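You operate a simulated robot arm through the tools that you are given. There is no shell and no other tool. Be economical: measure what you need, move in short steps, check, and stop when the job is done.

The job below is to be done with a simulated two-armed robot. You get a single attempt, and the scene is never put back.

Task
Push steel bar B5 in to the 10 mm mark.
Fine: tip the yellow lever clear first; use the red slide, draw it back, open the clamp and tip the lever back.

The check looks at the end state, three seconds after you hand in, the way a careful person would. Anything else that was tipped, shoved, dropped, spilled or broken makes it a failure.

Robot
Two 7-joint arms with two-finger grippers on one trunk, on a base that drives. Base frame: it is fixed to the floor where the robot stands at the start and does not move with it; the origin is under the middle of the robot, x ahead of it, y to its left, z up; the surface under the hand at the start is at about z = 0.84. Readings come in m, degrees, newtons and seconds.
The left shoulder is at the start at [0.037, 0.162, 1.156], the right one opposite. With the tool pointing down near the work surface each hand reaches from about 0.28 to 0.72 m from the robot's upright axis, wherever it stands, measured 20 degrees to its own side. Places, roughly: clamp switch [0.4, 0.1, 0.9]; pressure dial [0.4, 0.2, 0.9]; red slide [0.5, -0.1, 0.9]; yellow lever [0.4, 0.1, 0.9]. Payload 2.45 kg a hand.
The TCP of each hand is the grasp point between the finger pads, 0.026 m short of the fingertips. In the tool frame z runs along the fingers and y along their closing line. The gripper opens to 0.096 m. The gripper's body begins 0.069 m behind the TCP.
Orientation is told as [roll, pitch, yaw] about the base's x, y, z axes, in that order, counted from this pose: with the fingers straight down and closing along the base's y, the tool's x points along the base's -x, its y along +y and its z along -z.

Tools
- The arms move only by the tool play_rows. It takes "left_increments", "right_increments" or both (then of equal length, played together; a hand with none holds still); each is one flat list of numbers, 7 for each row, row after row: the shift along the base's x, y, z in m, then the turn, a rotation vector about the base's x, y, z in degrees, then the finger opening in m, from 0 to 0.096. In form: [dx, dy, dz, ax, ay, az, jaw, dx, dy, dz, ax, ay, az, jaw, ...]. A call has 1 to 8 rows; each row shifts and turns the commanded pose from where the row before left it. Each row takes 0.2 s and may step no farther than 0.05 m and 8.6 degrees from the row before; otherwise, or with a gripper value out of range, the whole call is refused. Where a pose cannot be reached the arm comes as near as it can. A force on the tool above 90 N (or 10 N above the force at the start of the call, whichever is more), or a blocked arm, ends the call early, and 0.2 s more pass. The fingers move at their own pace and stop on an object; they squeeze with about 34 N. The grip force told is the motor's: it shows also when the fingers shut on nothing. Time passes only in rows, and 0.2 s behind the last, so rows that do not move let the fingers close. The reply holds the time, the measured pose of the TCP, the force on the tool along the base axes, the opening and the grip force, in the units named above and with some noise, with the torque about the TCP (base axes, N m) and any sound that the robot's microphone picked up, and new pictures: "pictures" is both (left out), scene, wrist or none (wrist: the cameras of the hands that moved).
- Cameras (640 x 400 px; columns grow to the right, rows downward): "scene" is now at [0.0943, 0.0084, 1.6194]; the picture's right is [0.11, -0.99, -0.00], its down [-0.83, -0.10, -0.55] and it looks along [0.54, 0.06, -0.84] (base axes); focal length 252 px, centre (320, 200). "left" rides on the left gripper at [0.082, -0.003, -0.098] in its tool frame; the picture's right is [0.04, 1.00, 0.00], its down [-0.73, 0.03, -0.68] and it looks along [-0.68, 0.03, 0.73] (tool axes); focal length 256 px, centre (320, 200). "right" rides on the right gripper at [0.082, 0.003, -0.098] in its tool frame; the picture's right is [-0.04, 1.00, 0.00], its down [-0.73, -0.03, -0.68] and it looks along [-0.68, -0.03, 0.73] (tool axes); focal length 256 px, centre (320, 200). There is no depth. A picture from a camera that has moved, and an enlarged one, comes with that camera's place and axes in the base frame and with its lens.
- slide_trunk(by): slides the trunk up (or, below 0, down) by that many m; the arms and the scene camera ride with it, the base frame stays. It gives what a move gives, with no picture.
- steer(legs): drives the robot by 1 to 6 legs, each [ahead, left, turn to the left] in m, m and degrees, along the robot's own axes; the way and the turn of a leg run together, so that a leg with both is an arc; at most 1.5 m and 180 degrees a leg. The arms and the cameras ride along, it lands a little off, and it stops where it bumps. It gives what a move gives, and a new picture of the scene camera.
- aim_head(pan, tilt): turns the head with the scene camera to pan (to the left, within 120 degrees either way) and tilt (down, from -29 to 69), counted from straight ahead of the robot. It gives what a move gives, and a new picture of the scene camera.
- enlarge(camera, box): a new picture of the part [left, top, right, bottom] of that camera's present view, enlarged. The clock stands still meanwhile.
- hand_in(): hands the job in; it is judged then, once.

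Go step by step. Nothing tells you exact positions but the pictures and the camera data: compare them with the known pose of the tool, close in by small moves and look again before you grip or let go. The budget is 120 turns and 260 pictures, counting those below and the enlarged ones. Unless the task says otherwise, let go and move clear before handing in, and close with one line.

The tools are called after "Emit:" as name(argument=value, ...) on one line, values as JSON. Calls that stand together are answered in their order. play_rows: Moves the arms, as the interface text tells. Its arguments: {"type":"object","properties":{"left_increments":{"type":"array","items":{"type":"number"}},"right_increments":{"type":"array","items":{"type":"number"}},"pictures":{"type":"string","enum":["both","scene","wrist","none"]}},"required":[]} The other tools are called the same way: slide_trunk (by) slides the trunk up or down; steer (legs) drives the base; aim_head (pan, tilt) turns the head that bears the scene camera; enlarge (camera, box) takes an enlarged picture of a part of a camera's view; hand_in () hands the job in.

At the start:

```text
time_s: 0.0
left_tcp_pos: [0.476, 0.214, 1.2052]
left_tool_rot: [-0.2, 0.1, 0.0]
left_force: [0.3, -0.1, 0.7]
left_ft_torque: [-0.06, 0.01, -0.01]
left_grip_width: 0.0957
left_finger_force: 0.0
right_tcp_pos: [0.5012, -0.1474, 1.172]
right_tool_rot: [0.1, 0.1, 0.0]
right_force: [0.3, 0.4, 0.1]
right_ft_torque: [-0.01, -0.03, 0.04]
right_grip_width: 0.096
right_finger_force: 0.0
trunk travel left (down, up): [-0.325, 0.242]
robot x, y, heading: [0.001, 0.0036, -0.0]
head pan, tilt: [6.6, 56.6]
```

scene: 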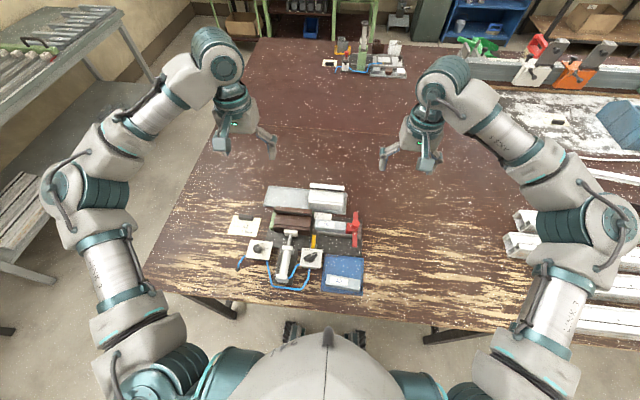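
right: 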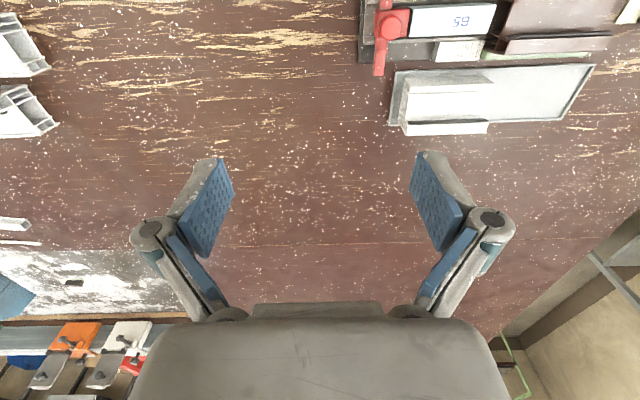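
left: 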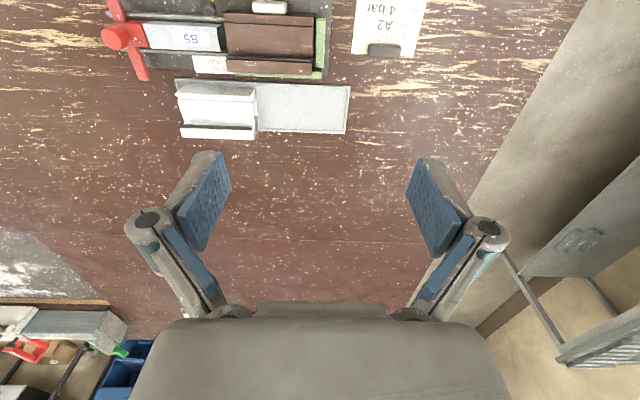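

I see a fixture on the table with bar B5, a red handle on the right, a yellow lever, a clamp and a switch. I'll enlarge it first.

Emit:
enlarge(camera="scene", box=[220, 170, 380, 300])

Emit:
enlarge(camera="left", box=[100, 0, 440, 150])

Emit:
enlarge(camera="scene", box=[310, 30, 420, 90])

```text
3.08 times, centred on (300, 235) of scene
camera zoom: at [0.0943, 0.0084, 1.6194], right [0.11, -0.99, 0.0], down [-0.83, -0.1, -0.55], along [0.54, 0.06, -0.84], focal length 774 px, centre (382, 92)
```

zoom: 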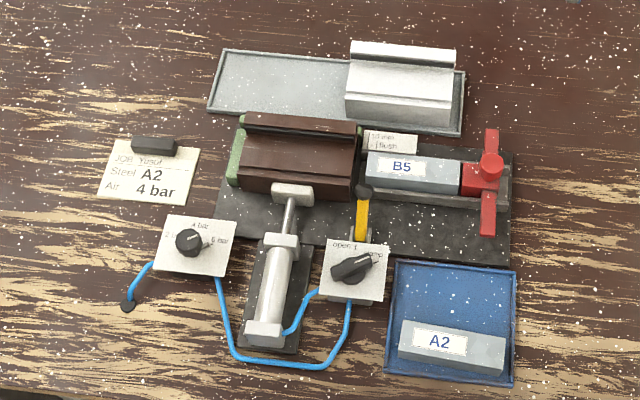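

```text
1.88 times, centred on (270, 75) of left
camera zoom: at [0.3952, 0.2108, 1.3036], right [-0.04, 1.0, 0.0], down [0.73, 0.03, 0.68], along [0.68, 0.03, -0.74], focal length 482 px, centre (414, 435)
```

zoom: 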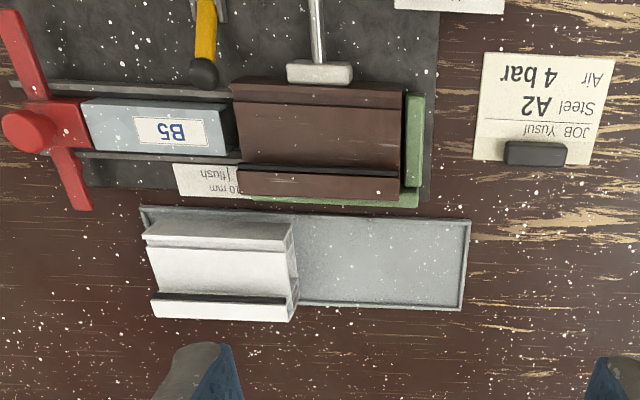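

```text
5.82 times, centred on (365, 60) of scene
camera zoom: at [0.0943, 0.0084, 1.6194], right [0.11, -0.99, 0.0], down [-0.83, -0.1, -0.55], along [0.54, 0.06, -0.84], focal length 1464 px, centre (58, 1014)
```

zoom: 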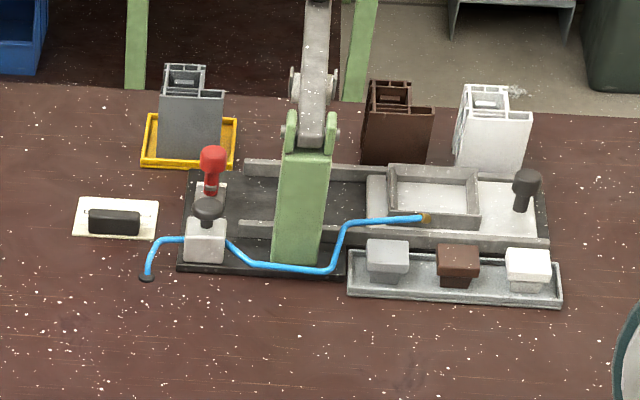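

The fixture is roughly at x 0.35–0.5, y -0.1 to 0.25. I'll bring the left wrist camera over it for a closer look.

Emit:
play_rows(left_increments=[-0.05, -0.01, 0, 0, 0, 0, 0.096, -0.05, -0.01, 0, 0, 0, 0, 0.096, -0.05, -0.01, -0.02, 0, 0, 0, 0.096, -0.03, -0.01, -0.03, 0, 0, 0, 0.096, 0, 0, -0.04, 0, 0, 0, 0.096, 0, 0, 0, 0, 0, 0, 0.096], pictures="both")

```text
refused: row 1 steps farther than a row can; nothing moved
```

Emit:
play_rows(left_increments=[-0.04, -0.01, 0, 0, 0, 0, 0.096, -0.04, -0.01, 0, 0, 0, 0, 0.096, -0.04, -0.01, -0.02, 0, 0, 0, 0.096, -0.03, -0.01, -0.03, 0, 0, 0, 0.096, -0.02, 0, -0.03, 0, 0, 0, 0.096, 0, 0, 0, 0, 0, 0, 0.096], pictures="both")

```text
time_s: 1.4
left_tcp_pos: [0.3019, 0.1728, 1.1275]
left_tool_rot: [0.0, -0.1, 0.1]
left_force: [-0.3, 0.1, -0.5]
left_ft_torque: [0.01, -0.03, 0.04]
left_grip_width: 0.0958
left_finger_force: 0.0
right_tcp_pos: [0.4979, -0.1475, 1.1723]
right_tool_rot: [0.1, 0.0, -0.1]
right_force: [0.2, -0.3, 0.4]
right_ft_torque: [-0.01, 0.0, 0.0]
right_grip_width: 0.0962
right_finger_force: 0.1
trunk travel left (down, up): [-0.325, 0.242]
robot x, y, heading: [-0.0026, 0.0031, 0.2]
head pan, tilt: [6.6, 56.6]
camera scene: at [0.0936, 0.0084, 1.6195], right [0.11, -0.99, 0.0], down [-0.83, -0.1, -0.55], along [0.54, 0.06, -0.84], focal length 252 px, centre (320, 200)
camera left: at [0.2204, 0.1692, 1.2261], right [-0.04, 1.0, 0.0], down [0.73, 0.03, 0.68], along [0.68, 0.03, -0.73], focal length 256 px, centre (320, 200)
```

scene: 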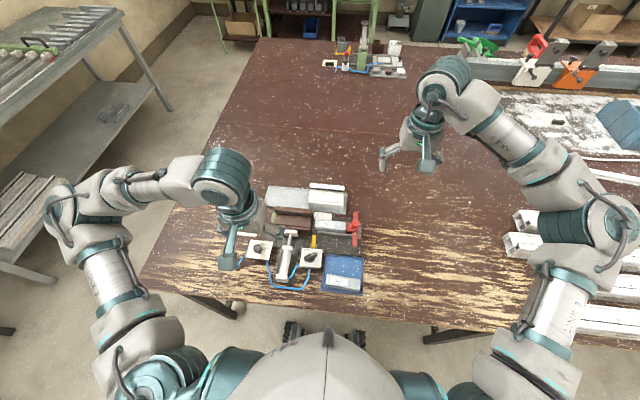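
left: 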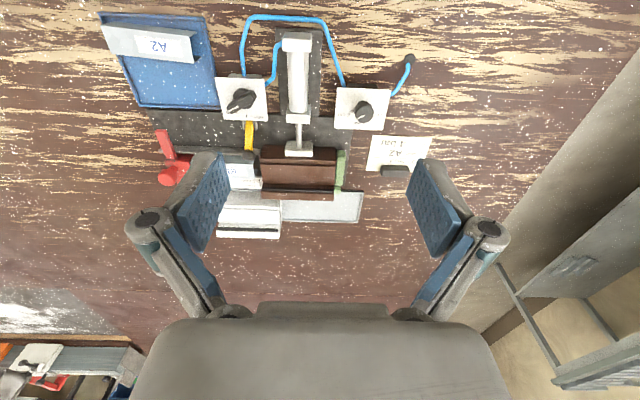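

Emit:
enlarge(camera="left", box=[140, 70, 270, 200])

Emit:
enlarge(camera="left", box=[200, 20, 440, 170])

Emit:
enlarge(camera="scene", box=[295, 205, 375, 275])

Emit:
enlarge(camera="scene", box=[235, 205, 315, 275])

```text
3.08 times, centred on (205, 135) of left
camera zoom: at [0.2204, 0.1692, 1.2261], right [-0.04, 1.0, 0.0], down [0.73, 0.03, 0.68], along [0.68, 0.03, -0.73], focal length 788 px, centre (674, 400)
```

zoom: 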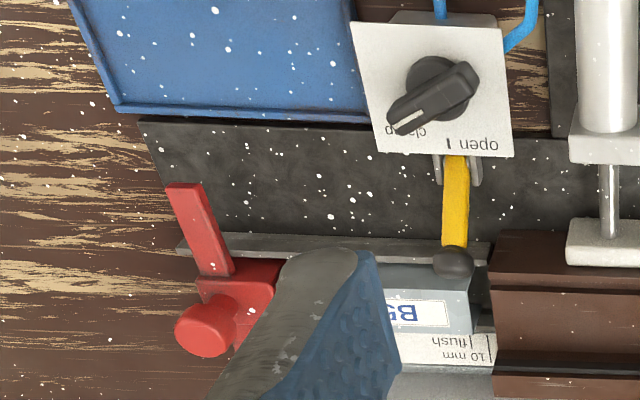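

```text
2.67 times, centred on (320, 95) of left
camera zoom: at [0.2204, 0.1692, 1.2261], right [-0.04, 1.0, 0.0], down [0.73, 0.03, 0.68], along [0.68, 0.03, -0.73], focal length 683 px, centre (320, 480)
```

zoom: 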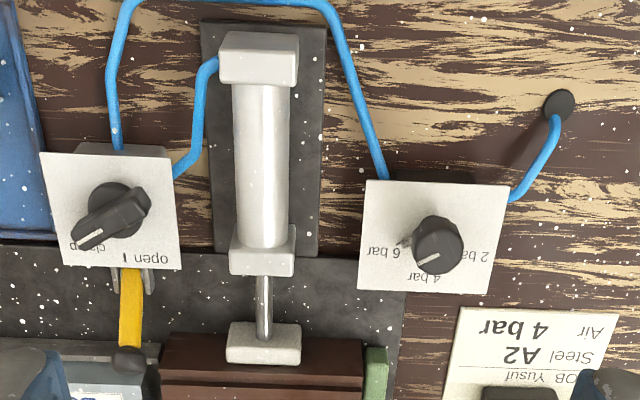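

```text
5.71 times, centred on (335, 240) of scene
camera zoom: at [0.0936, 0.0084, 1.6195], right [0.11, -0.99, 0.0], down [-0.83, -0.1, -0.55], along [0.54, 0.06, -0.84], focal length 1437 px, centre (234, -29)
```

zoom: 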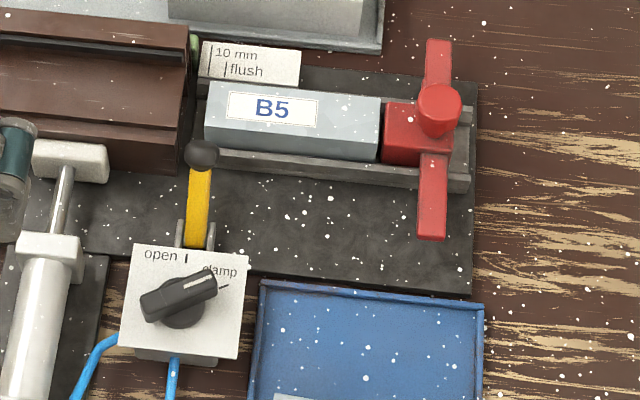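

```text
5.71 times, centred on (275, 240) of scene
camera zoom: at [0.0936, 0.0084, 1.6195], right [0.11, -0.99, 0.0], down [-0.83, -0.1, -0.55], along [0.54, 0.06, -0.84], focal length 1437 px, centre (577, -29)
```

zoom: 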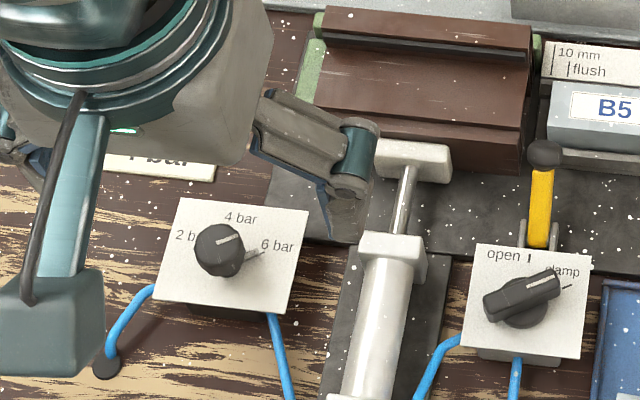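

The lever blocks the bar path, and the red slide's crossbar seems to read against the scale. I'll turn the right wrist to look along the fixture from its right side.

Emit:
play_rows(right_increments=[-0.005, -0.012, 0, 0, 0, 8.5, 0.096, -0.005, -0.012, 0, 0, 0, 8.5, 0.096, -0.005, -0.012, 0, 0, 0, 8.5, 0.096, -0.005, -0.012, 0, 0, 0, 8.5, 0.096, -0.005, -0.012, -0.02, 0, 0, 8.5, 0.096, -0.005, -0.012, -0.02, 0, 0, 8.5, 0.096, -0.005, -0.012, -0.02, 0, 0, 8.5, 0.096, -0.005, -0.012, -0.02, 0, 0, 8.5, 0.096], left_increments=[0, 0.03, 0.02, 0, 0, 0, 0.096, 0, 0.03, 0.02, 0, 0, 0, 0.096, 0, 0.03, 0.02, 0, 0, 0, 0.096, 0, 0, 0, 0, 0, 0, 0.096, 0, 0, 0, 0, 0, 0, 0.096, 0, 0, 0, 0, 0, 0, 0.096, 0, 0, 0, 0, 0, 0, 0.096, 0, 0, 0, 0, 0, 0, 0.096], pictures="none")

Emit:
play_rows(right_increments=[0, 0, -0.02, 0, 0, 8, 0.096, 0, 0, -0.02, 0, 0, 7, 0.096, 0, 0, -0.02, 0, 0, 7, 0.096, 0, 0, 0, 0, 0, 0, 0.096], pictures="both")

```text
time_s: 3.2
left_tcp_pos: [0.3004, 0.2653, 1.1873]
left_tool_rot: [-0.2, -0.1, 0.0]
left_force: [-0.1, -0.9, 0.8]
left_ft_torque: [0.0, -0.01, 0.0]
left_grip_width: 0.0961
left_finger_force: 0.0
right_tcp_pos: [0.3945, -0.1887, 1.0911]
right_tool_rot: [0.0, -0.2, 67.8]
right_force: [-0.2, 0.2, -0.1]
right_ft_torque: [0.01, 0.0, -0.03]
right_grip_width: 0.0959
right_finger_force: 0.2
right hand out of reach, approached as far as the arm can: row 7, 8
trunk travel left (down, up): [-0.325, 0.242]
robot x, y, heading: [0.0011, 0.0009, 0.0]
head pan, tilt: [6.6, 56.6]
```

```text
time_s: 4.2
left_tcp_pos: [0.301, 0.265, 1.1859]
left_tool_rot: [-0.3, -0.1, 0.0]
left_force: [0.2, 0.3, -0.9]
left_ft_torque: [0.02, 0.02, -0.02]
left_grip_width: 0.0959
left_finger_force: 0.0
right_tcp_pos: [0.2984, -0.1523, 1.0441]
right_tool_rot: [0.1, -0.1, 90.0]
right_force: [0.8, 0.0, 1.0]
right_ft_torque: [-0.01, 0.01, -0.02]
right_grip_width: 0.0959
right_finger_force: 0.1
right hand out of reach, approached as far as the arm can: row 1, 2, 3
trunk travel left (down, up): [-0.325, 0.242]
robot x, y, heading: [0.0009, -0.0039, 0.1]
head pan, tilt: [6.6, 56.6]
camera scene: at [0.0918, 0.0096, 1.6196], right [0.11, -0.99, 0.0], down [-0.83, -0.1, -0.55], along [0.54, 0.06, -0.84], focal length 252 px, centre (320, 200)
camera right: at [0.2948, -0.2321, 1.1418], right [-1.0, 0.04, 0.0], down [0.03, 0.73, 0.68], along [0.03, 0.68, -0.73], focal length 256 px, centre (320, 200)
```

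scene: 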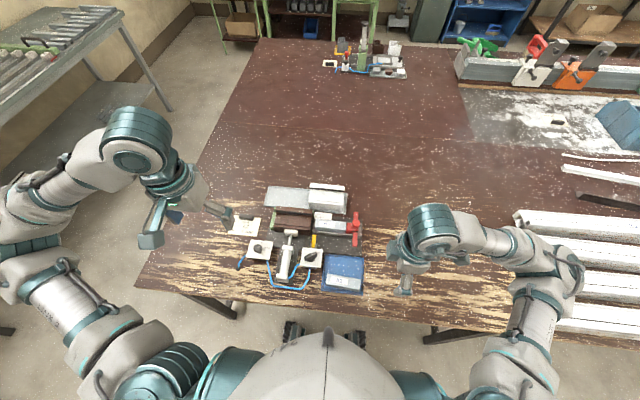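
right: 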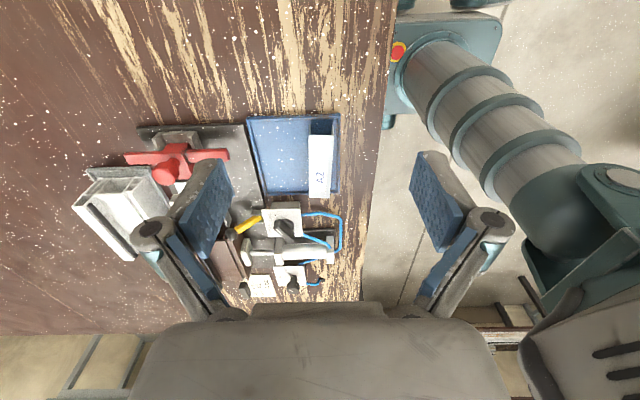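

Emit:
enlarge(camera="right", box=[190, 160, 350, 300])

Emit:
enlarge(camera="scene", box=[240, 230, 300, 270])

```text
2.86 times, centred on (270, 230) of right
camera zoom: at [0.2948, -0.2321, 1.1418], right [-1.0, 0.04, 0.0], down [0.03, 0.73, 0.68], along [0.03, 0.68, -0.73], focal length 731 px, centre (463, 114)
```

zoom: 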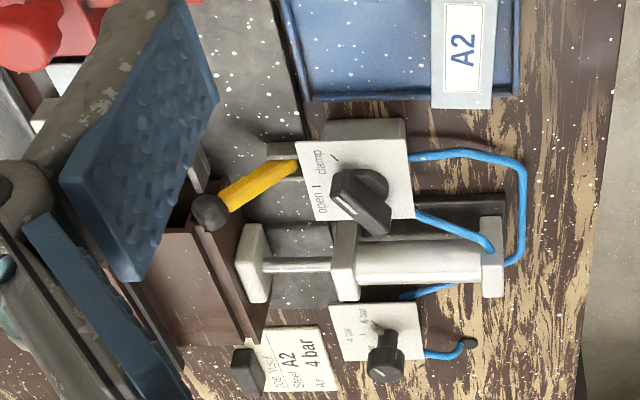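

```text
10.00 times, centred on (270, 250) of scene
camera zoom: at [0.0918, 0.0096, 1.6196], right [0.11, -0.99, 0.0], down [-0.83, -0.1, -0.55], along [0.54, 0.06, -0.84], focal length 2515 px, centre (820, -300)
```

zoom: 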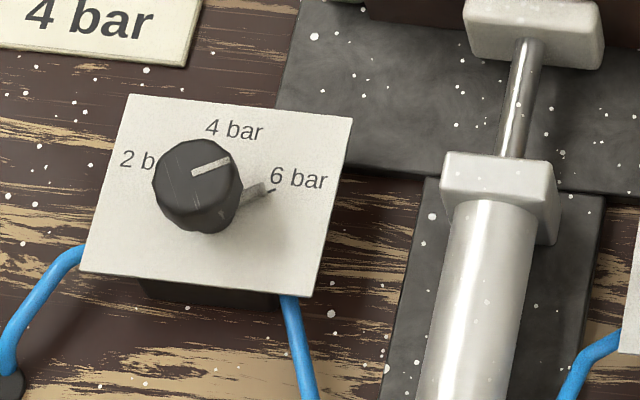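

The dial and card are for Yusuf's A2 job, so I'll leave the dial alone. The switch already points at "clamp". I'll bring the left hand above the yellow lever stem (around [0.42, 0.06, 0.88]).

Emit:
play_rows(left_increments=[0.02, -0.034, 0, 0, 0, 0, 0.06, 0.02, -0.034, 0, 0, 0, 0, 0.06, 0.02, -0.034, -0.02, 0, 0, 0, 0.06, 0.02, -0.034, -0.02, 0, 0, 0, 0.06, 0.02, -0.034, -0.02, 0, 0, 0, 0.06, 0.02, -0.034, -0.02, 0, 0, 0, 0.06, 0, 0, -0.045, 0, 0, 0, 0.06, 0, 0, -0.04, 0, 0, 0, 0.06], pictures="both")

```text
time_s: 6.0
left_tcp_pos: [0.4202, 0.0631, 1.0204]
left_tool_rot: [-0.1, -0.1, -0.1]
left_force: [1.3, -0.1, -0.8]
left_ft_torque: [-0.03, -0.01, 0.01]
left_grip_width: 0.0602
left_finger_force: 0.1
right_tcp_pos: [0.2988, -0.1522, 1.0443]
right_tool_rot: [0.1, 0.0, 89.9]
right_force: [0.5, -0.9, 0.7]
right_ft_torque: [0.01, 0.01, -0.03]
right_grip_width: 0.0962
right_finger_force: 0.0
trunk travel left (down, up): [-0.325, 0.242]
robot x, y, heading: [0.0028, 0.0037, 0.1]
head pan, tilt: [6.6, 56.6]
camera scene: at [0.0943, 0.0085, 1.6194], right [0.11, -0.99, 0.0], down [-0.83, -0.1, -0.55], along [0.54, 0.06, -0.84], focal length 252 px, centre (320, 200)
camera left: at [0.3389, 0.0585, 1.1197], right [-0.04, 1.0, 0.0], down [0.73, 0.03, 0.68], along [0.68, 0.03, -0.73], focal length 256 px, centre (320, 200)
```

scene: 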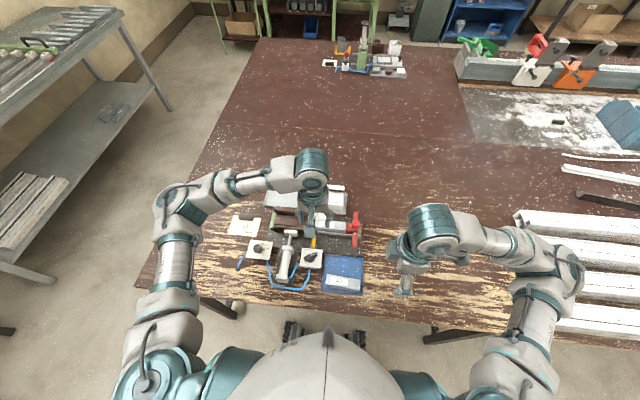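
left: 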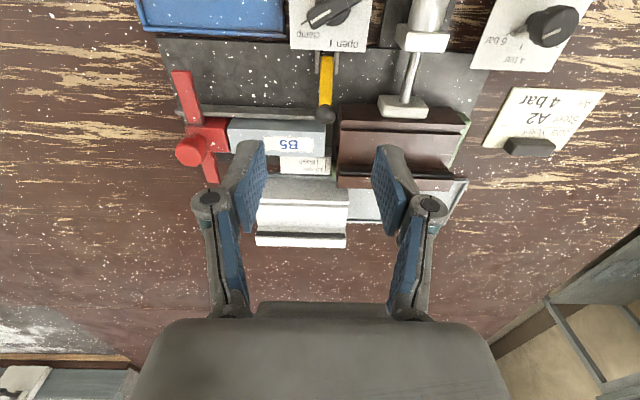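

Emit:
enlarge(camera="left", box=[160, 40, 360, 190])

Emit:
enlarge(camera="right", box=[110, 110, 310, 300])

```text
2.67 times, centred on (260, 115) of left
camera zoom: at [0.3389, 0.0585, 1.1197], right [-0.04, 1.0, 0.0], down [0.73, 0.03, 0.68], along [0.68, 0.03, -0.73], focal length 683 px, centre (480, 427)
```

zoom: 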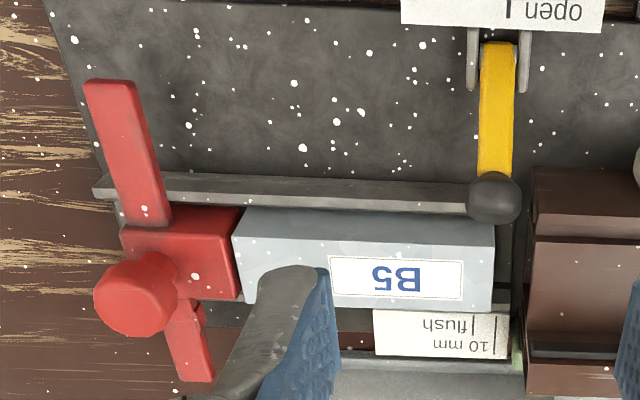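

```text
2.11 times, centred on (210, 205) of right
camera zoom: at [0.2959, -0.2327, 1.1415], right [-1.0, 0.04, 0.0], down [0.03, 0.73, 0.68], along [0.03, 0.68, -0.73], focal length 539 px, centre (552, 190)
```

zoom: 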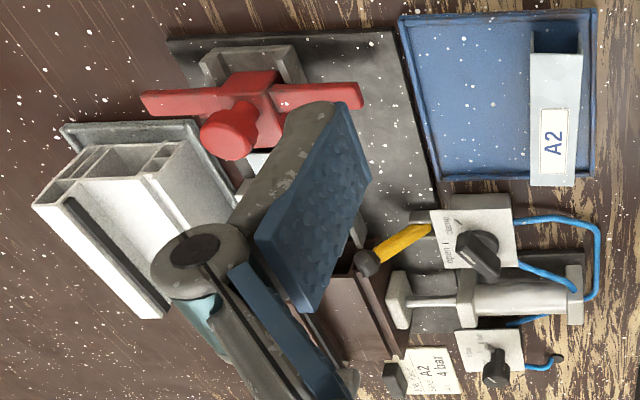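

The knob is at about [0.444, 0.068, 0.89], the lever pivot at about [0.402, 0.067, 0.853], and the bar top near z 0.862. I'll come down with closed fingers just beyond the knob, so I can push it toward the robot.

Emit:
play_rows(left_increments=[0.03, -0.003, -0.02, 0, 0, 0, 0, 0.02, 0, -0.03, 0, 0, 0, 0, 0.004, 0, -0.03, 0, 0, 0, 0, 0, 0, 0, 0, 0, 0, 0], pictures="both")

```text
time_s: 7.0
left_tcp_pos: [0.4754, 0.0583, 0.9417]
left_tool_rot: [-0.1, -0.1, -0.1]
left_force: [-0.3, -0.3, -0.2]
left_ft_torque: [-0.04, 0.03, -0.04]
left_grip_width: 0.0001
left_finger_force: 28.4
right_tcp_pos: [0.2983, -0.1534, 1.0435]
right_tool_rot: [0.1, -0.1, 89.7]
right_force: [0.0, 0.4, -0.8]
right_ft_torque: [0.02, -0.04, 0.02]
right_grip_width: 0.0959
right_finger_force: 0.0
trunk travel left (down, up): [-0.325, 0.242]
robot x, y, heading: [0.0008, -0.0023, 0.1]
head pan, tilt: [6.6, 56.6]
camera scene: at [0.0937, 0.007, 1.6195], right [0.11, -0.99, 0.0], down [-0.83, -0.1, -0.55], along [0.54, 0.06, -0.84], focal length 252 px, centre (320, 200)
camera left: at [0.3938, 0.0544, 1.04], right [-0.04, 1.0, 0.0], down [0.73, 0.03, 0.68], along [0.68, 0.03, -0.73], focal length 256 px, centre (320, 200)
```

scene: 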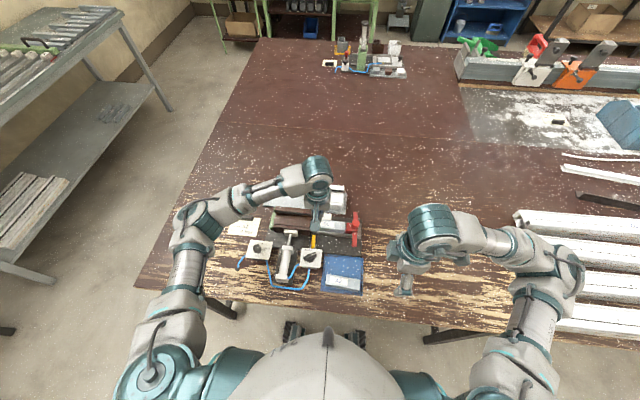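
left: 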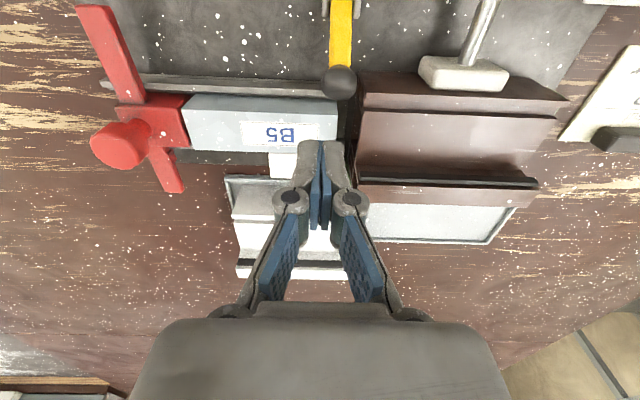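

Emit:
play_rows(left_increments=[-0.001, 0.004, -0.018, 0, 0, 0, 0, 0, 0, -0.015, 0, 0, 0, 0, 0, 0, 0, 0, 0, 0, 0], pictures="wrist")

```text
time_s: 7.8
left_tcp_pos: [0.4742, 0.0606, 0.9077]
left_tool_rot: [-0.1, 0.0, 0.0]
left_force: [-0.4, -0.5, -0.3]
left_ft_torque: [-0.01, -0.02, 0.0]
left_grip_width: 0.0
left_finger_force: 28.5
right_tcp_pos: [0.2985, -0.1544, 1.0439]
right_tool_rot: [0.0, -0.2, 89.8]
right_force: [0.4, 0.8, 0.3]
right_ft_torque: [-0.04, 0.01, -0.01]
right_grip_width: 0.0962
right_finger_force: 0.1
trunk travel left (down, up): [-0.325, 0.242]
robot x, y, heading: [0.0012, 0.0017, -0.2]
head pan, tilt: [6.6, 56.6]
camera left: at [0.3932, 0.0576, 1.0067], right [-0.04, 1.0, 0.0], down [0.73, 0.03, 0.68], along [0.68, 0.03, -0.73], focal length 256 px, centre (320, 200)
```

left: 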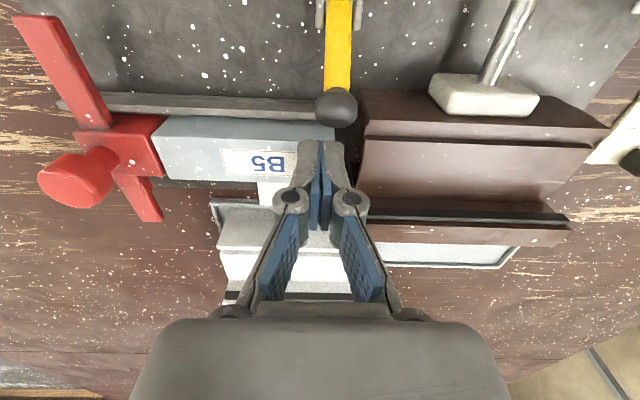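

Emit:
play_rows(left_increments=[-0.012, 0, 0, 0, 0, 0, 0, -0.01, 0, 0.004, 0, 0, 0, 0, -0.01, 0, 0.006, 0, 0, 0, 0, -0.01, 0, 0.005, 0, 0, 0, 0, 0, 0, 0, 0, 0, 0, 0], pictures="wrist")

```text
time_s: 9.0
left_tcp_pos: [0.4329, 0.0616, 0.9243]
left_tool_rot: [0.0, 0.0, 0.0]
left_force: [-0.4, -0.3, -0.2]
left_ft_torque: [0.02, -0.02, 0.0]
left_grip_width: 0.0001
left_finger_force: 28.5
right_tcp_pos: [0.299, -0.1534, 1.0433]
right_tool_rot: [0.0, -0.2, 89.9]
right_force: [0.8, 0.5, -0.2]
right_ft_torque: [-0.01, 0.04, 0.01]
right_grip_width: 0.0963
right_finger_force: 0.1
trunk travel left (down, up): [-0.325, 0.242]
robot x, y, heading: [0.0022, -0.0012, -0.1]
head pan, tilt: [6.6, 56.6]
camera left: at [0.3516, 0.0578, 1.0221], right [-0.04, 1.0, 0.0], down [0.73, 0.03, 0.68], along [0.68, 0.03, -0.73], focal length 256 px, centre (320, 200)
```

left: 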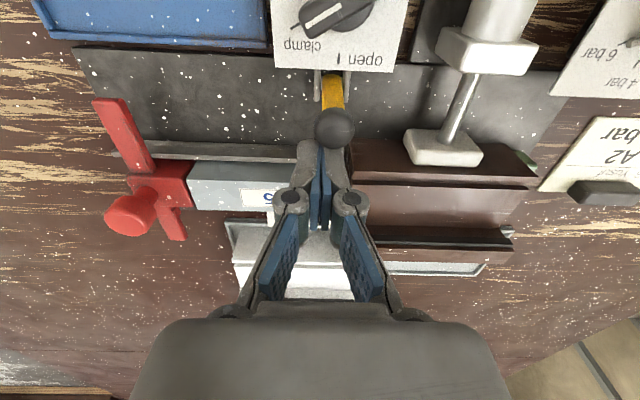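

The lever is moving freely, so I'll keep pushing past vertical.

Emit:
play_rows(left_increments=[-0.01, 0, 0.003, 0, 0, 0, 0, -0.01, 0, 0, 0, 0, 0, 0, -0.01, 0, 0, 0, 0, 0, 0, 0, 0, 0, 0, 0, 0, 0], pictures="both")

```text
time_s: 10.0
left_tcp_pos: [0.4054, 0.0606, 0.9271]
left_tool_rot: [-0.1, -0.3, 0.1]
left_force: [17.5, -0.5, 0.5]
left_ft_torque: [0.0, -0.43, -0.13]
left_grip_width: 0.0
left_finger_force: 28.2
right_tcp_pos: [0.2997, -0.1537, 1.0434]
right_tool_rot: [0.2, -0.3, 89.8]
right_force: [-0.1, -0.2, -0.7]
right_ft_torque: [0.03, -0.05, 0.0]
right_grip_width: 0.096
right_finger_force: 0.1
trunk travel left (down, up): [-0.325, 0.242]
robot x, y, heading: [0.0056, -0.004, -0.1]
head pan, tilt: [6.6, 56.6]
camera scene: at [0.0972, 0.0067, 1.6193], right [0.11, -0.99, 0.0], down [-0.83, -0.1, -0.55], along [0.54, 0.06, -0.84], focal length 252 px, centre (320, 200)
camera left: at [0.3241, 0.0572, 1.0257], right [-0.04, 1.0, 0.0], down [0.73, 0.03, 0.68], along [0.68, 0.03, -0.73], focal length 256 px, centre (320, 200)
```

scene: 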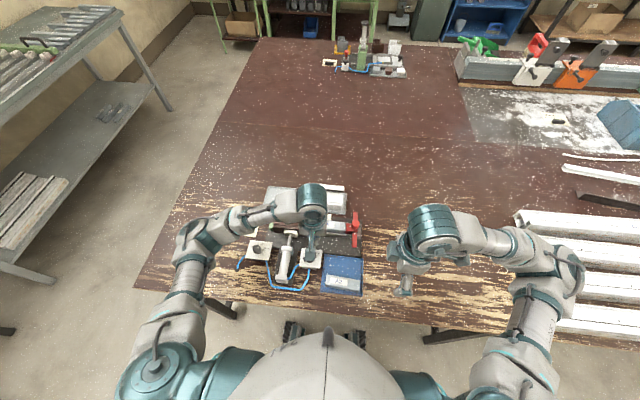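
left: 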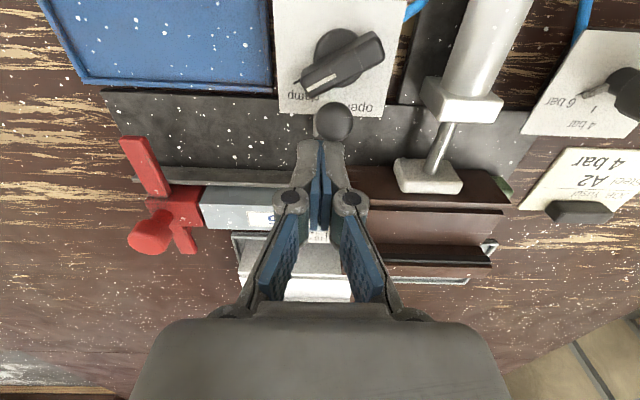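

The lever hit its stop about 20° past vertical. I'll back the left hand off and check that the lever stays, while turning the right wrist back.

Emit:
play_rows(left_increments=[0.012, 0, 0.01, 0, 0, 0, 0, 0, 0, 0.04, 0, 0, 0, 0, 0, 0.01, 0.04, 0, 0, 0, 0, 0, 0.03, 0.03, 0, 0, 0, 0, -0.02, 0.035, 0, 0, 0, 0, 0, -0.02, 0.035, 0, 0, 0, 0, 0, -0.02, 0.03, 0, 0, 0, 0, 0, -0.02, 0.02, 0, 0, 0, 0, 0], right_increments=[0, -0.02, 0.01, 0, 0, -8.5, 0.096, 0, -0.02, 0.01, 0, 0, -8.5, 0.096, 0, 0, 0.01, 0, 0, -8.5, 0.096, 0, 0, 0.01, 0, 0, -8.5, 0.096, 0.01, 0, 0.01, 0, 0, -8.5, 0.096, 0.02, 0, 0, 0, 0, -8.5, 0.096, 0.02, 0, 0, 0, 0, -8.5, 0.096, 0.02, 0, 0, 0, 0, -8.5, 0.096], pictures="none")

Emit:
play_rows(right_increments=[0, 0, 0, 0, 0, -8, 0.096, 0, 0, 0, 0, 0, -7, 0.096, 0, 0, 0, 0, 0, -7, 0.096, 0, 0, 0, 0, 0, 0, 0.096], pictures="both")

```text
time_s: 11.8
left_tcp_pos: [0.3349, 0.2229, 1.0472]
left_tool_rot: [-0.3, -0.1, 0.0]
left_force: [0.5, 0.5, 0.7]
left_ft_torque: [0.01, -0.02, 0.02]
left_grip_width: 0.0
left_finger_force: 28.1
right_tcp_pos: [0.3694, -0.1916, 1.0972]
right_tool_rot: [0.1, -0.1, 21.7]
right_force: [-0.4, 0.7, 0.4]
right_ft_torque: [0.0, 0.02, -0.04]
right_grip_width: 0.096
right_finger_force: 0.0
trunk travel left (down, up): [-0.325, 0.242]
robot x, y, heading: [-0.0003, 0.0019, -0.1]
head pan, tilt: [6.6, 56.6]
```

```text
time_s: 12.8
left_tcp_pos: [0.3356, 0.2211, 1.0469]
left_tool_rot: [-0.2, -0.1, 0.0]
left_force: [-0.7, 0.3, 1.0]
left_ft_torque: [0.0, 0.01, -0.01]
left_grip_width: 0.0002
left_finger_force: 28.6
right_tcp_pos: [0.3692, -0.1909, 1.0958]
right_tool_rot: [0.1, -0.1, -0.2]
right_force: [0.0, -0.4, -0.6]
right_ft_torque: [0.02, 0.02, -0.01]
right_grip_width: 0.0961
right_finger_force: 0.0
trunk travel left (down, up): [-0.325, 0.242]
robot x, y, heading: [-0.0001, -0.0011, 0.0]
head pan, tilt: [6.6, 56.6]
camera scene: at [0.0928, 0.008, 1.6195], right [0.11, -0.99, 0.0], down [-0.83, -0.1, -0.55], along [0.54, 0.06, -0.84], focal length 252 px, centre (320, 200)
camera right: at [0.2872, -0.1874, 1.1927], right [0.04, 1.0, 0.0], down [0.73, -0.03, 0.68], along [0.68, -0.03, -0.73], focal length 256 px, centre (320, 200)
```

scene: 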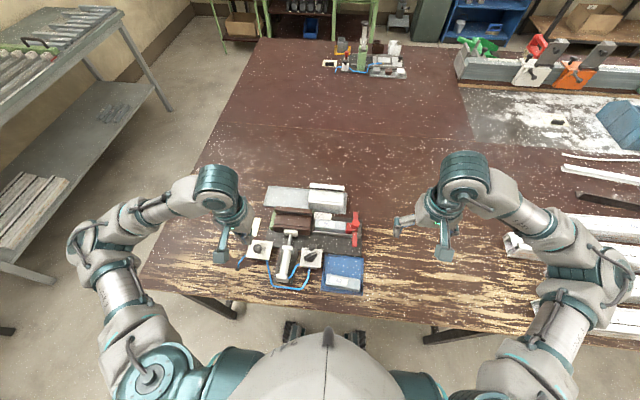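
right: 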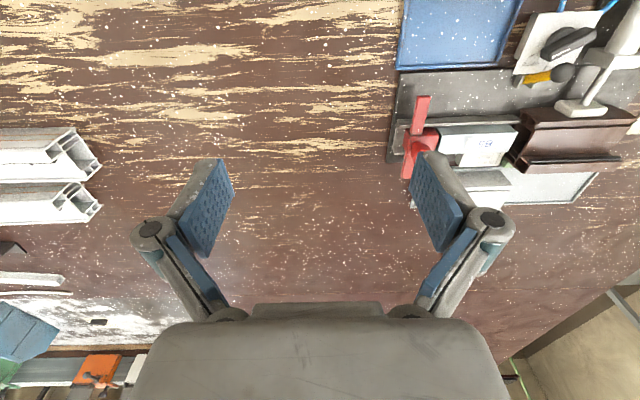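

Emit:
enlarge(camera="right", box=[380, 60, 640, 220])

Emit:
enlarge(camera="scene", box=[290, 205, 370, 275])

```text
2.46 times, centred on (510, 140) of right
camera zoom: at [0.2872, -0.1874, 1.1927], right [0.04, 1.0, 0.0], down [0.73, -0.03, 0.68], along [0.68, -0.03, -0.73], focal length 630 px, centre (-148, 348)
```

zoom: 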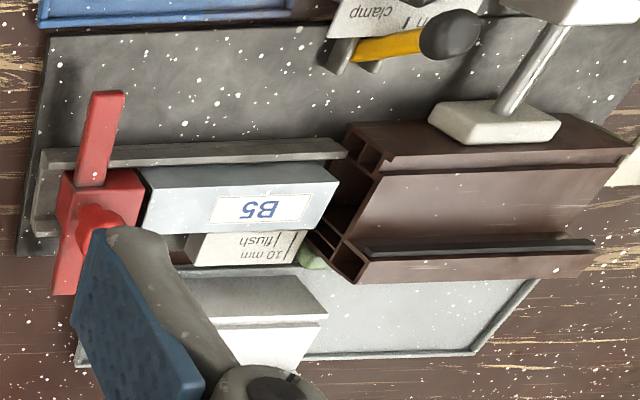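

```text
5.71 times, centred on (330, 240) of scene
camera zoom: at [0.0928, 0.008, 1.6195], right [0.11, -0.99, 0.0], down [-0.83, -0.1, -0.55], along [0.54, 0.06, -0.84], focal length 1437 px, centre (263, -29)
```

zoom: 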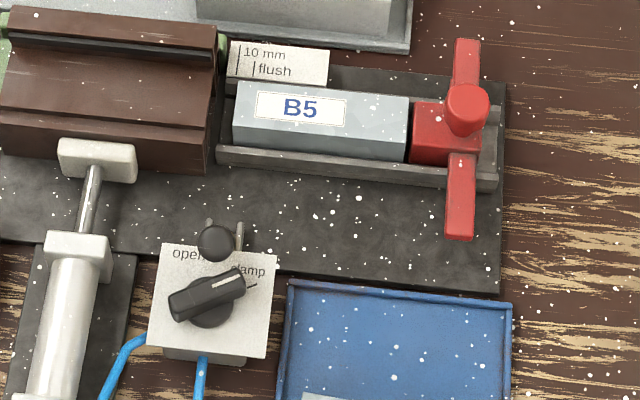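

The lever stays clear. The red knob is at about [0.470, -0.064, 0.911] and the profile top is near z 0.893. I'll move the right hand over the knob.

Emit:
play_rows(right_increments=[0.03, 0.035, 0, 0, 0, 0, 0.07, 0.03, 0.035, 0, 0, 0, 0, 0.07, 0.03, 0.035, -0.01, 0, 0, 0, 0.07, 0.011, 0.022, -0.03, 0, 0, 0, 0.07, 0, 0, -0.04, 0, 0, 0, 0.07, 0, 0, -0.03, 0, 0, 0, 0.07, 0, 0, 0, 0, 0, 0, 0.07], pictures="both")

Emit:
enlarge(camera="right", box=[220, 60, 460, 210])

Emit:
enlarge(camera="left", box=[60, 80, 260, 230])

```text
time_s: 14.4
left_tcp_pos: [0.3347, 0.2234, 1.0486]
left_tool_rot: [-0.2, -0.1, 0.0]
left_force: [0.5, -0.6, 0.0]
left_ft_torque: [0.0, 0.01, 0.03]
left_grip_width: 0.0
left_finger_force: 28.9
right_tcp_pos: [0.4722, -0.0633, 0.9856]
right_tool_rot: [0.0, -0.2, -0.1]
right_force: [0.0, 0.4, 0.5]
right_ft_torque: [-0.07, -0.01, -0.01]
right_grip_width: 0.07
right_finger_force: 0.1
trunk travel left (down, up): [-0.325, 0.242]
robot x, y, heading: [0.0014, -0.0012, 0.4]
head pan, tilt: [6.6, 56.6]
camera scene: at [0.0934, 0.0093, 1.6195], right [0.11, -0.99, 0.0], down [-0.83, -0.1, -0.55], along [0.54, 0.06, -0.84], focal length 252 px, centre (320, 200)
camera right: at [0.3898, -0.0587, 1.0822], right [0.04, 1.0, 0.0], down [0.73, -0.03, 0.68], along [0.68, -0.03, -0.73], focal length 256 px, centre (320, 200)
```

scene: 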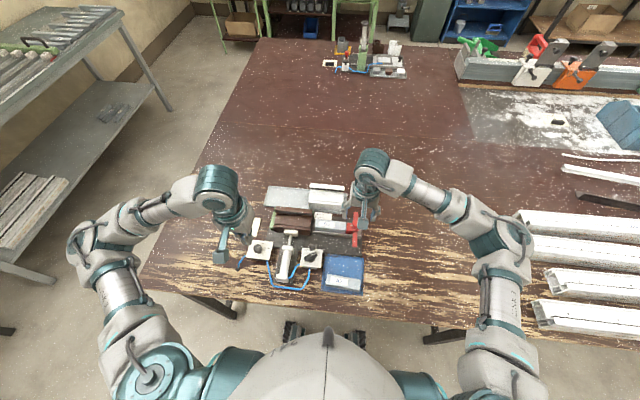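
right: 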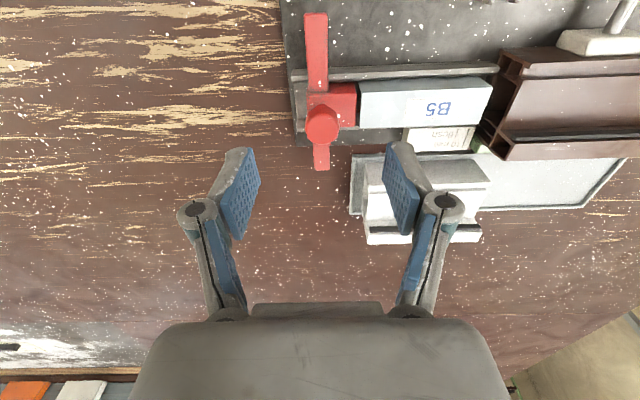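

```text
2.67 times, centred on (340, 135) of right
camera zoom: at [0.3898, -0.0587, 1.0822], right [0.04, 1.0, 0.0], down [0.73, -0.03, 0.68], along [0.68, -0.03, -0.73], focal length 683 px, centre (267, 373)
```

zoom: 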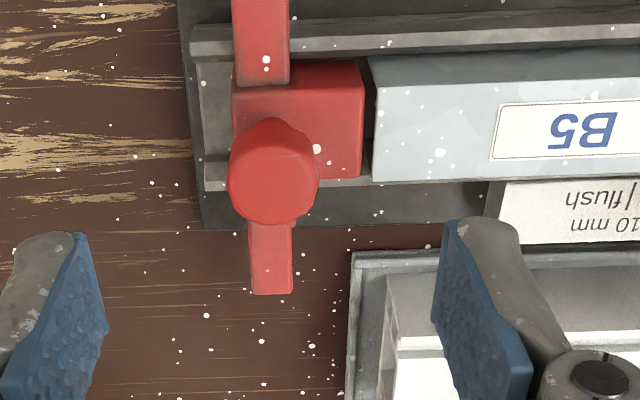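

```text
2.67 times, centred on (160, 155) of left
camera zoom: at [0.2537, 0.2194, 1.146], right [-0.04, 1.0, 0.0], down [0.73, 0.03, 0.68], along [0.68, 0.03, -0.73], focal length 683 px, centre (747, 320)
```

zoom: 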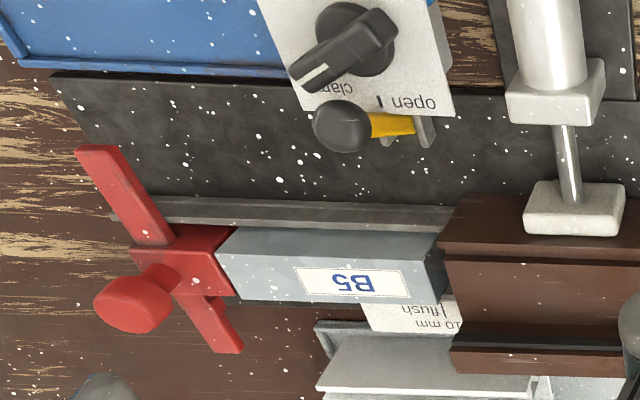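

Emit:
enlarge(camera="left", box=[80, 130, 160, 220])

Emit:
enlarge(camera="scene", box=[310, 200, 370, 240])

Emit:
enlarge(camera="right", box=[380, 40, 540, 165])

```text
4.44 times, centred on (120, 175) of left
camera zoom: at [0.2537, 0.2194, 1.146], right [-0.04, 1.0, 0.0], down [0.73, 0.03, 0.68], along [0.68, 0.03, -0.73], focal length 1138 px, centre (1209, 311)
```

zoom: 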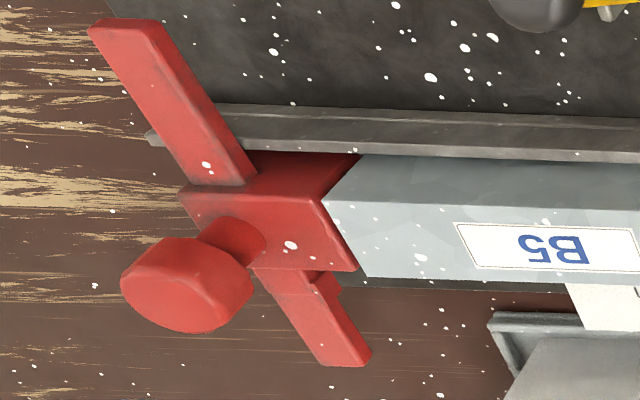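

```text
10.00 times, centred on (340, 220) of scene
camera zoom: at [0.0934, 0.0093, 1.6195], right [0.11, -0.99, 0.0], down [-0.83, -0.1, -0.55], along [0.54, 0.06, -0.84], focal length 2515 px, centre (120, 0)
```

zoom: 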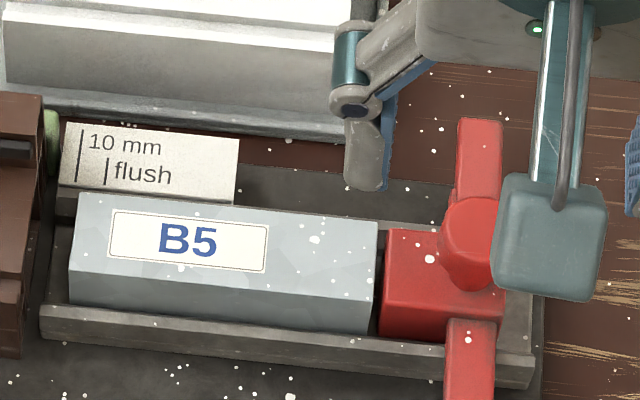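

```text
3.20 times, centred on (460, 102) of right
camera zoom: at [0.3898, -0.0587, 1.0822], right [0.04, 1.0, 0.0], down [0.73, -0.03, 0.68], along [0.68, -0.03, -0.73], focal length 819 px, centre (-128, 512)
```

zoom: 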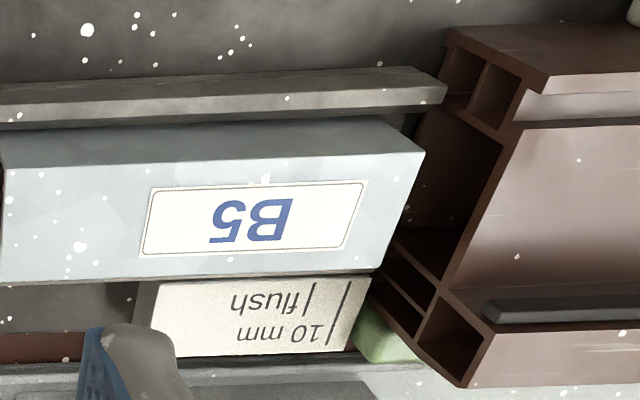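

A small pointer tab on the far arm of the red slide reads against the scale, so the tab needs to end at the 10 mm line. I'll lower the right hand to grip the knob.

Emit:
play_rows(right_increments=[0.001, 0.001, -0.03, 0, 0, 0, 0.06, 0, 0, -0.03, 0, 0, 0, 0.06, 0, 0, 0, 0, 0, 0, 0.06], pictures="wrist")

Emit:
enlarge(camera="left", box=[50, 110, 210, 230])

```text
time_s: 15.2
left_tcp_pos: [0.3346, 0.2225, 1.0468]
left_tool_rot: [-0.3, -0.1, 0.0]
left_force: [-0.5, -0.1, 1.1]
left_ft_torque: [-0.02, 0.03, -0.02]
left_grip_width: 0.0
left_finger_force: 28.6
right_tcp_pos: [0.4721, -0.0612, 0.9258]
right_tool_rot: [0.0, -0.2, -0.1]
right_force: [-0.1, -0.2, -0.2]
right_ft_torque: [0.0, 0.02, 0.01]
right_grip_width: 0.0601
right_finger_force: 0.1
trunk travel left (down, up): [-0.325, 0.242]
robot x, y, heading: [-0.0004, 0.0006, -0.0]
head pan, tilt: [6.6, 56.6]
camera right: at [0.3894, -0.0568, 1.0228], right [0.04, 1.0, 0.0], down [0.73, -0.03, 0.68], along [0.68, -0.03, -0.73], focal length 256 px, centre (320, 200)
```

right: 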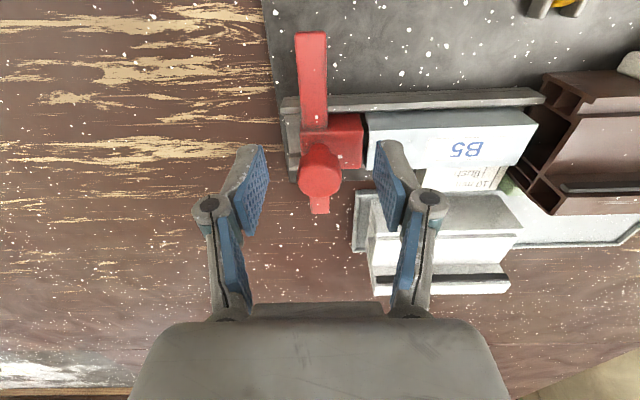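

```text
3.33 times, centred on (130, 170) of left
camera zoom: at [0.2537, 0.2192, 1.146], right [-0.04, 1.0, 0.0], down [0.73, 0.03, 0.68], along [0.68, 0.03, -0.73], focal length 853 px, centre (953, 300)
```

zoom: 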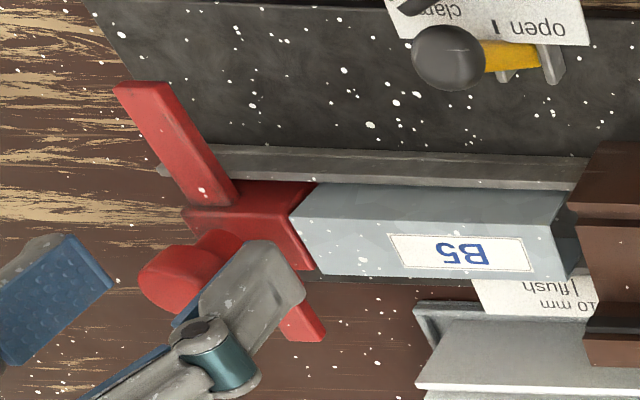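

Emit:
play_rows(right_increments=[0.003, 0.0, -0.001, 0, 0, 0, 0.045, 0, 0, 0, 0, 0, 0, 0.02, 0, 0, 0, 0, 0, 0, 0.015, 0, 0, 0, 0, 0, 0, 0.015], pictures="wrist")

Emit:
enlarge(camera="left", box=[50, 110, 210, 230])

```text
time_s: 16.2
left_tcp_pos: [0.3371, 0.2219, 1.0467]
left_tool_rot: [0.0, -0.1, 0.0]
left_force: [1.9, -0.6, 0.3]
left_ft_torque: [0.01, 0.04, 0.04]
left_grip_width: 0.0002
left_finger_force: 28.4
right_tcp_pos: [0.4733, -0.0609, 0.9251]
right_tool_rot: [0.0, -0.1, -0.1]
right_force: [-0.5, -1.3, -0.1]
right_ft_torque: [-0.05, -0.07, 0.01]
right_grip_width: 0.0253
right_finger_force: 44.6
trunk travel left (down, up): [-0.325, 0.242]
robot x, y, heading: [-0.0047, 0.0014, 0.0]
head pan, tilt: [6.6, 56.6]
camera right: at [0.3923, -0.0569, 1.0216], right [0.04, 1.0, 0.0], down [0.73, -0.03, 0.68], along [0.68, -0.03, -0.73], focal length 256 px, centre (320, 200)
```

right: 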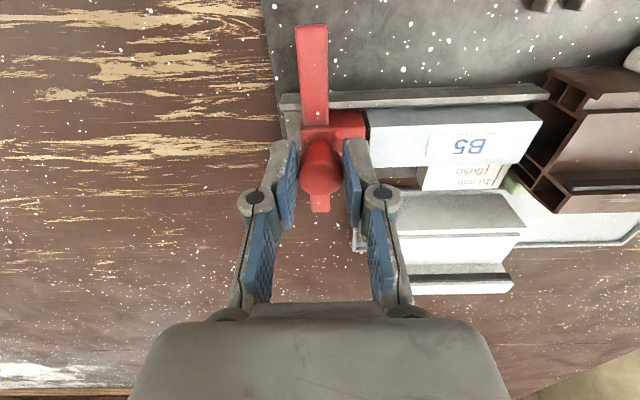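

```text
3.33 times, centred on (130, 170) of left
camera zoom: at [0.254, 0.2192, 1.1459], right [-0.04, 1.0, 0.0], down [0.73, 0.03, 0.68], along [0.68, 0.03, -0.73], focal length 853 px, centre (953, 300)
```

zoom: 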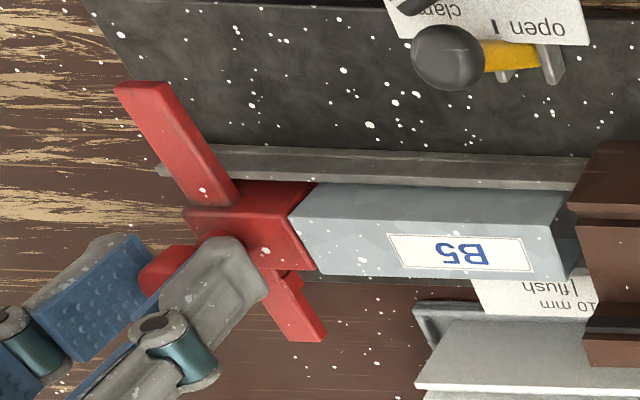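

The knob is gripped at 25 mm. I'll push +y gently.

Emit:
play_rows(right_increments=[0, 0.01, 0, 0, 0, 0, 0.015, 0, 0.01, 0, 0, 0, 0, 0.015, 0, 0.01, 0, 0, 0, 0, 0.015, 0, 0.01, 0, 0, 0, 0, 0.015, 0, 0.01, 0, 0, 0, 0, 0.015], pictures="both")

Emit:
enlarge(camera="left", box=[70, 80, 270, 230])

```text
time_s: 17.4
left_tcp_pos: [0.3349, 0.2231, 1.0468]
left_tool_rot: [-0.3, 0.0, 0.0]
left_force: [-0.5, -0.1, 0.0]
left_ft_torque: [-0.02, 0.0, -0.02]
left_grip_width: 0.0
left_finger_force: 28.6
right_tcp_pos: [0.4739, -0.0115, 0.9234]
right_tool_rot: [0.1, -0.3, -0.2]
right_force: [9.2, -0.5, 15.3]
right_ft_torque: [0.06, 0.55, 0.02]
right_grip_width: 0.0251
right_finger_force: 44.8
trunk travel left (down, up): [-0.325, 0.242]
robot x, y, heading: [0.0004, 0.002, -0.1]
head pan, tilt: [6.6, 56.6]
camera scene: at [0.0933, 0.0102, 1.6196], right [0.11, -0.99, 0.0], down [-0.83, -0.1, -0.55], along [0.54, 0.06, -0.84], focal length 252 px, centre (320, 200)
camera right: at [0.3921, -0.0074, 1.0214], right [0.04, 1.0, 0.0], down [0.73, -0.03, 0.68], along [0.68, -0.03, -0.73], focal length 256 px, centre (320, 200)
```

scene: 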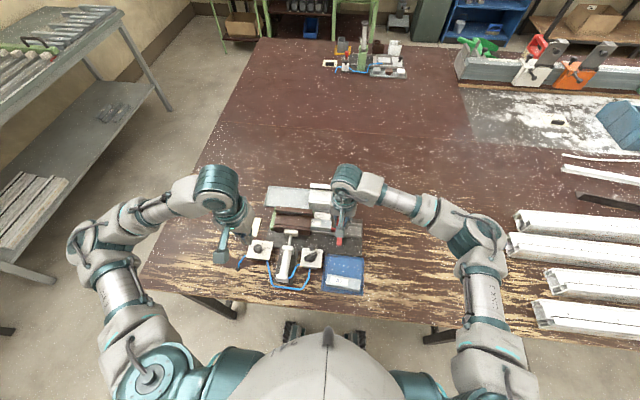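
right: 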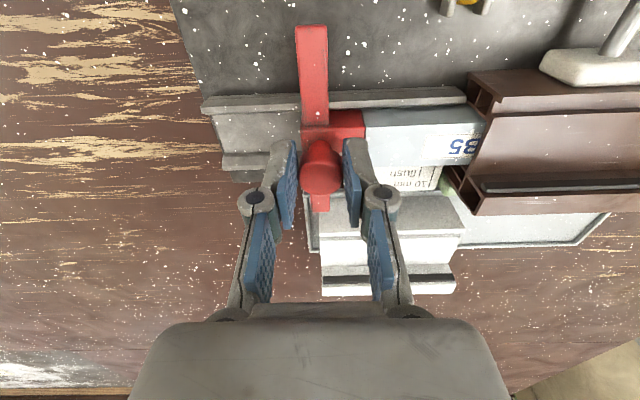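

```text
2.67 times, centred on (170, 155) of left
camera zoom: at [0.2539, 0.2197, 1.146], right [-0.04, 1.0, 0.0], down [0.73, 0.03, 0.68], along [0.68, 0.03, -0.73], focal length 683 px, centre (720, 320)
```

zoom: 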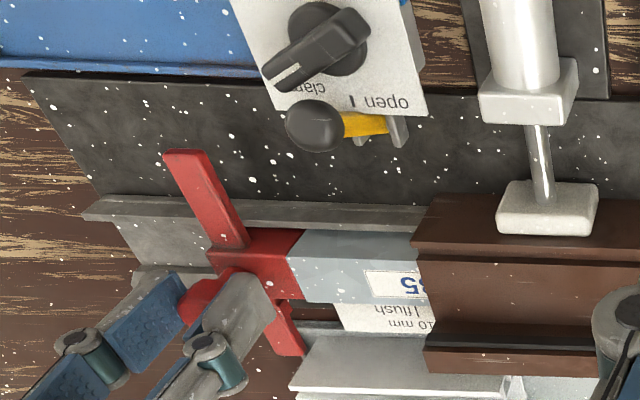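

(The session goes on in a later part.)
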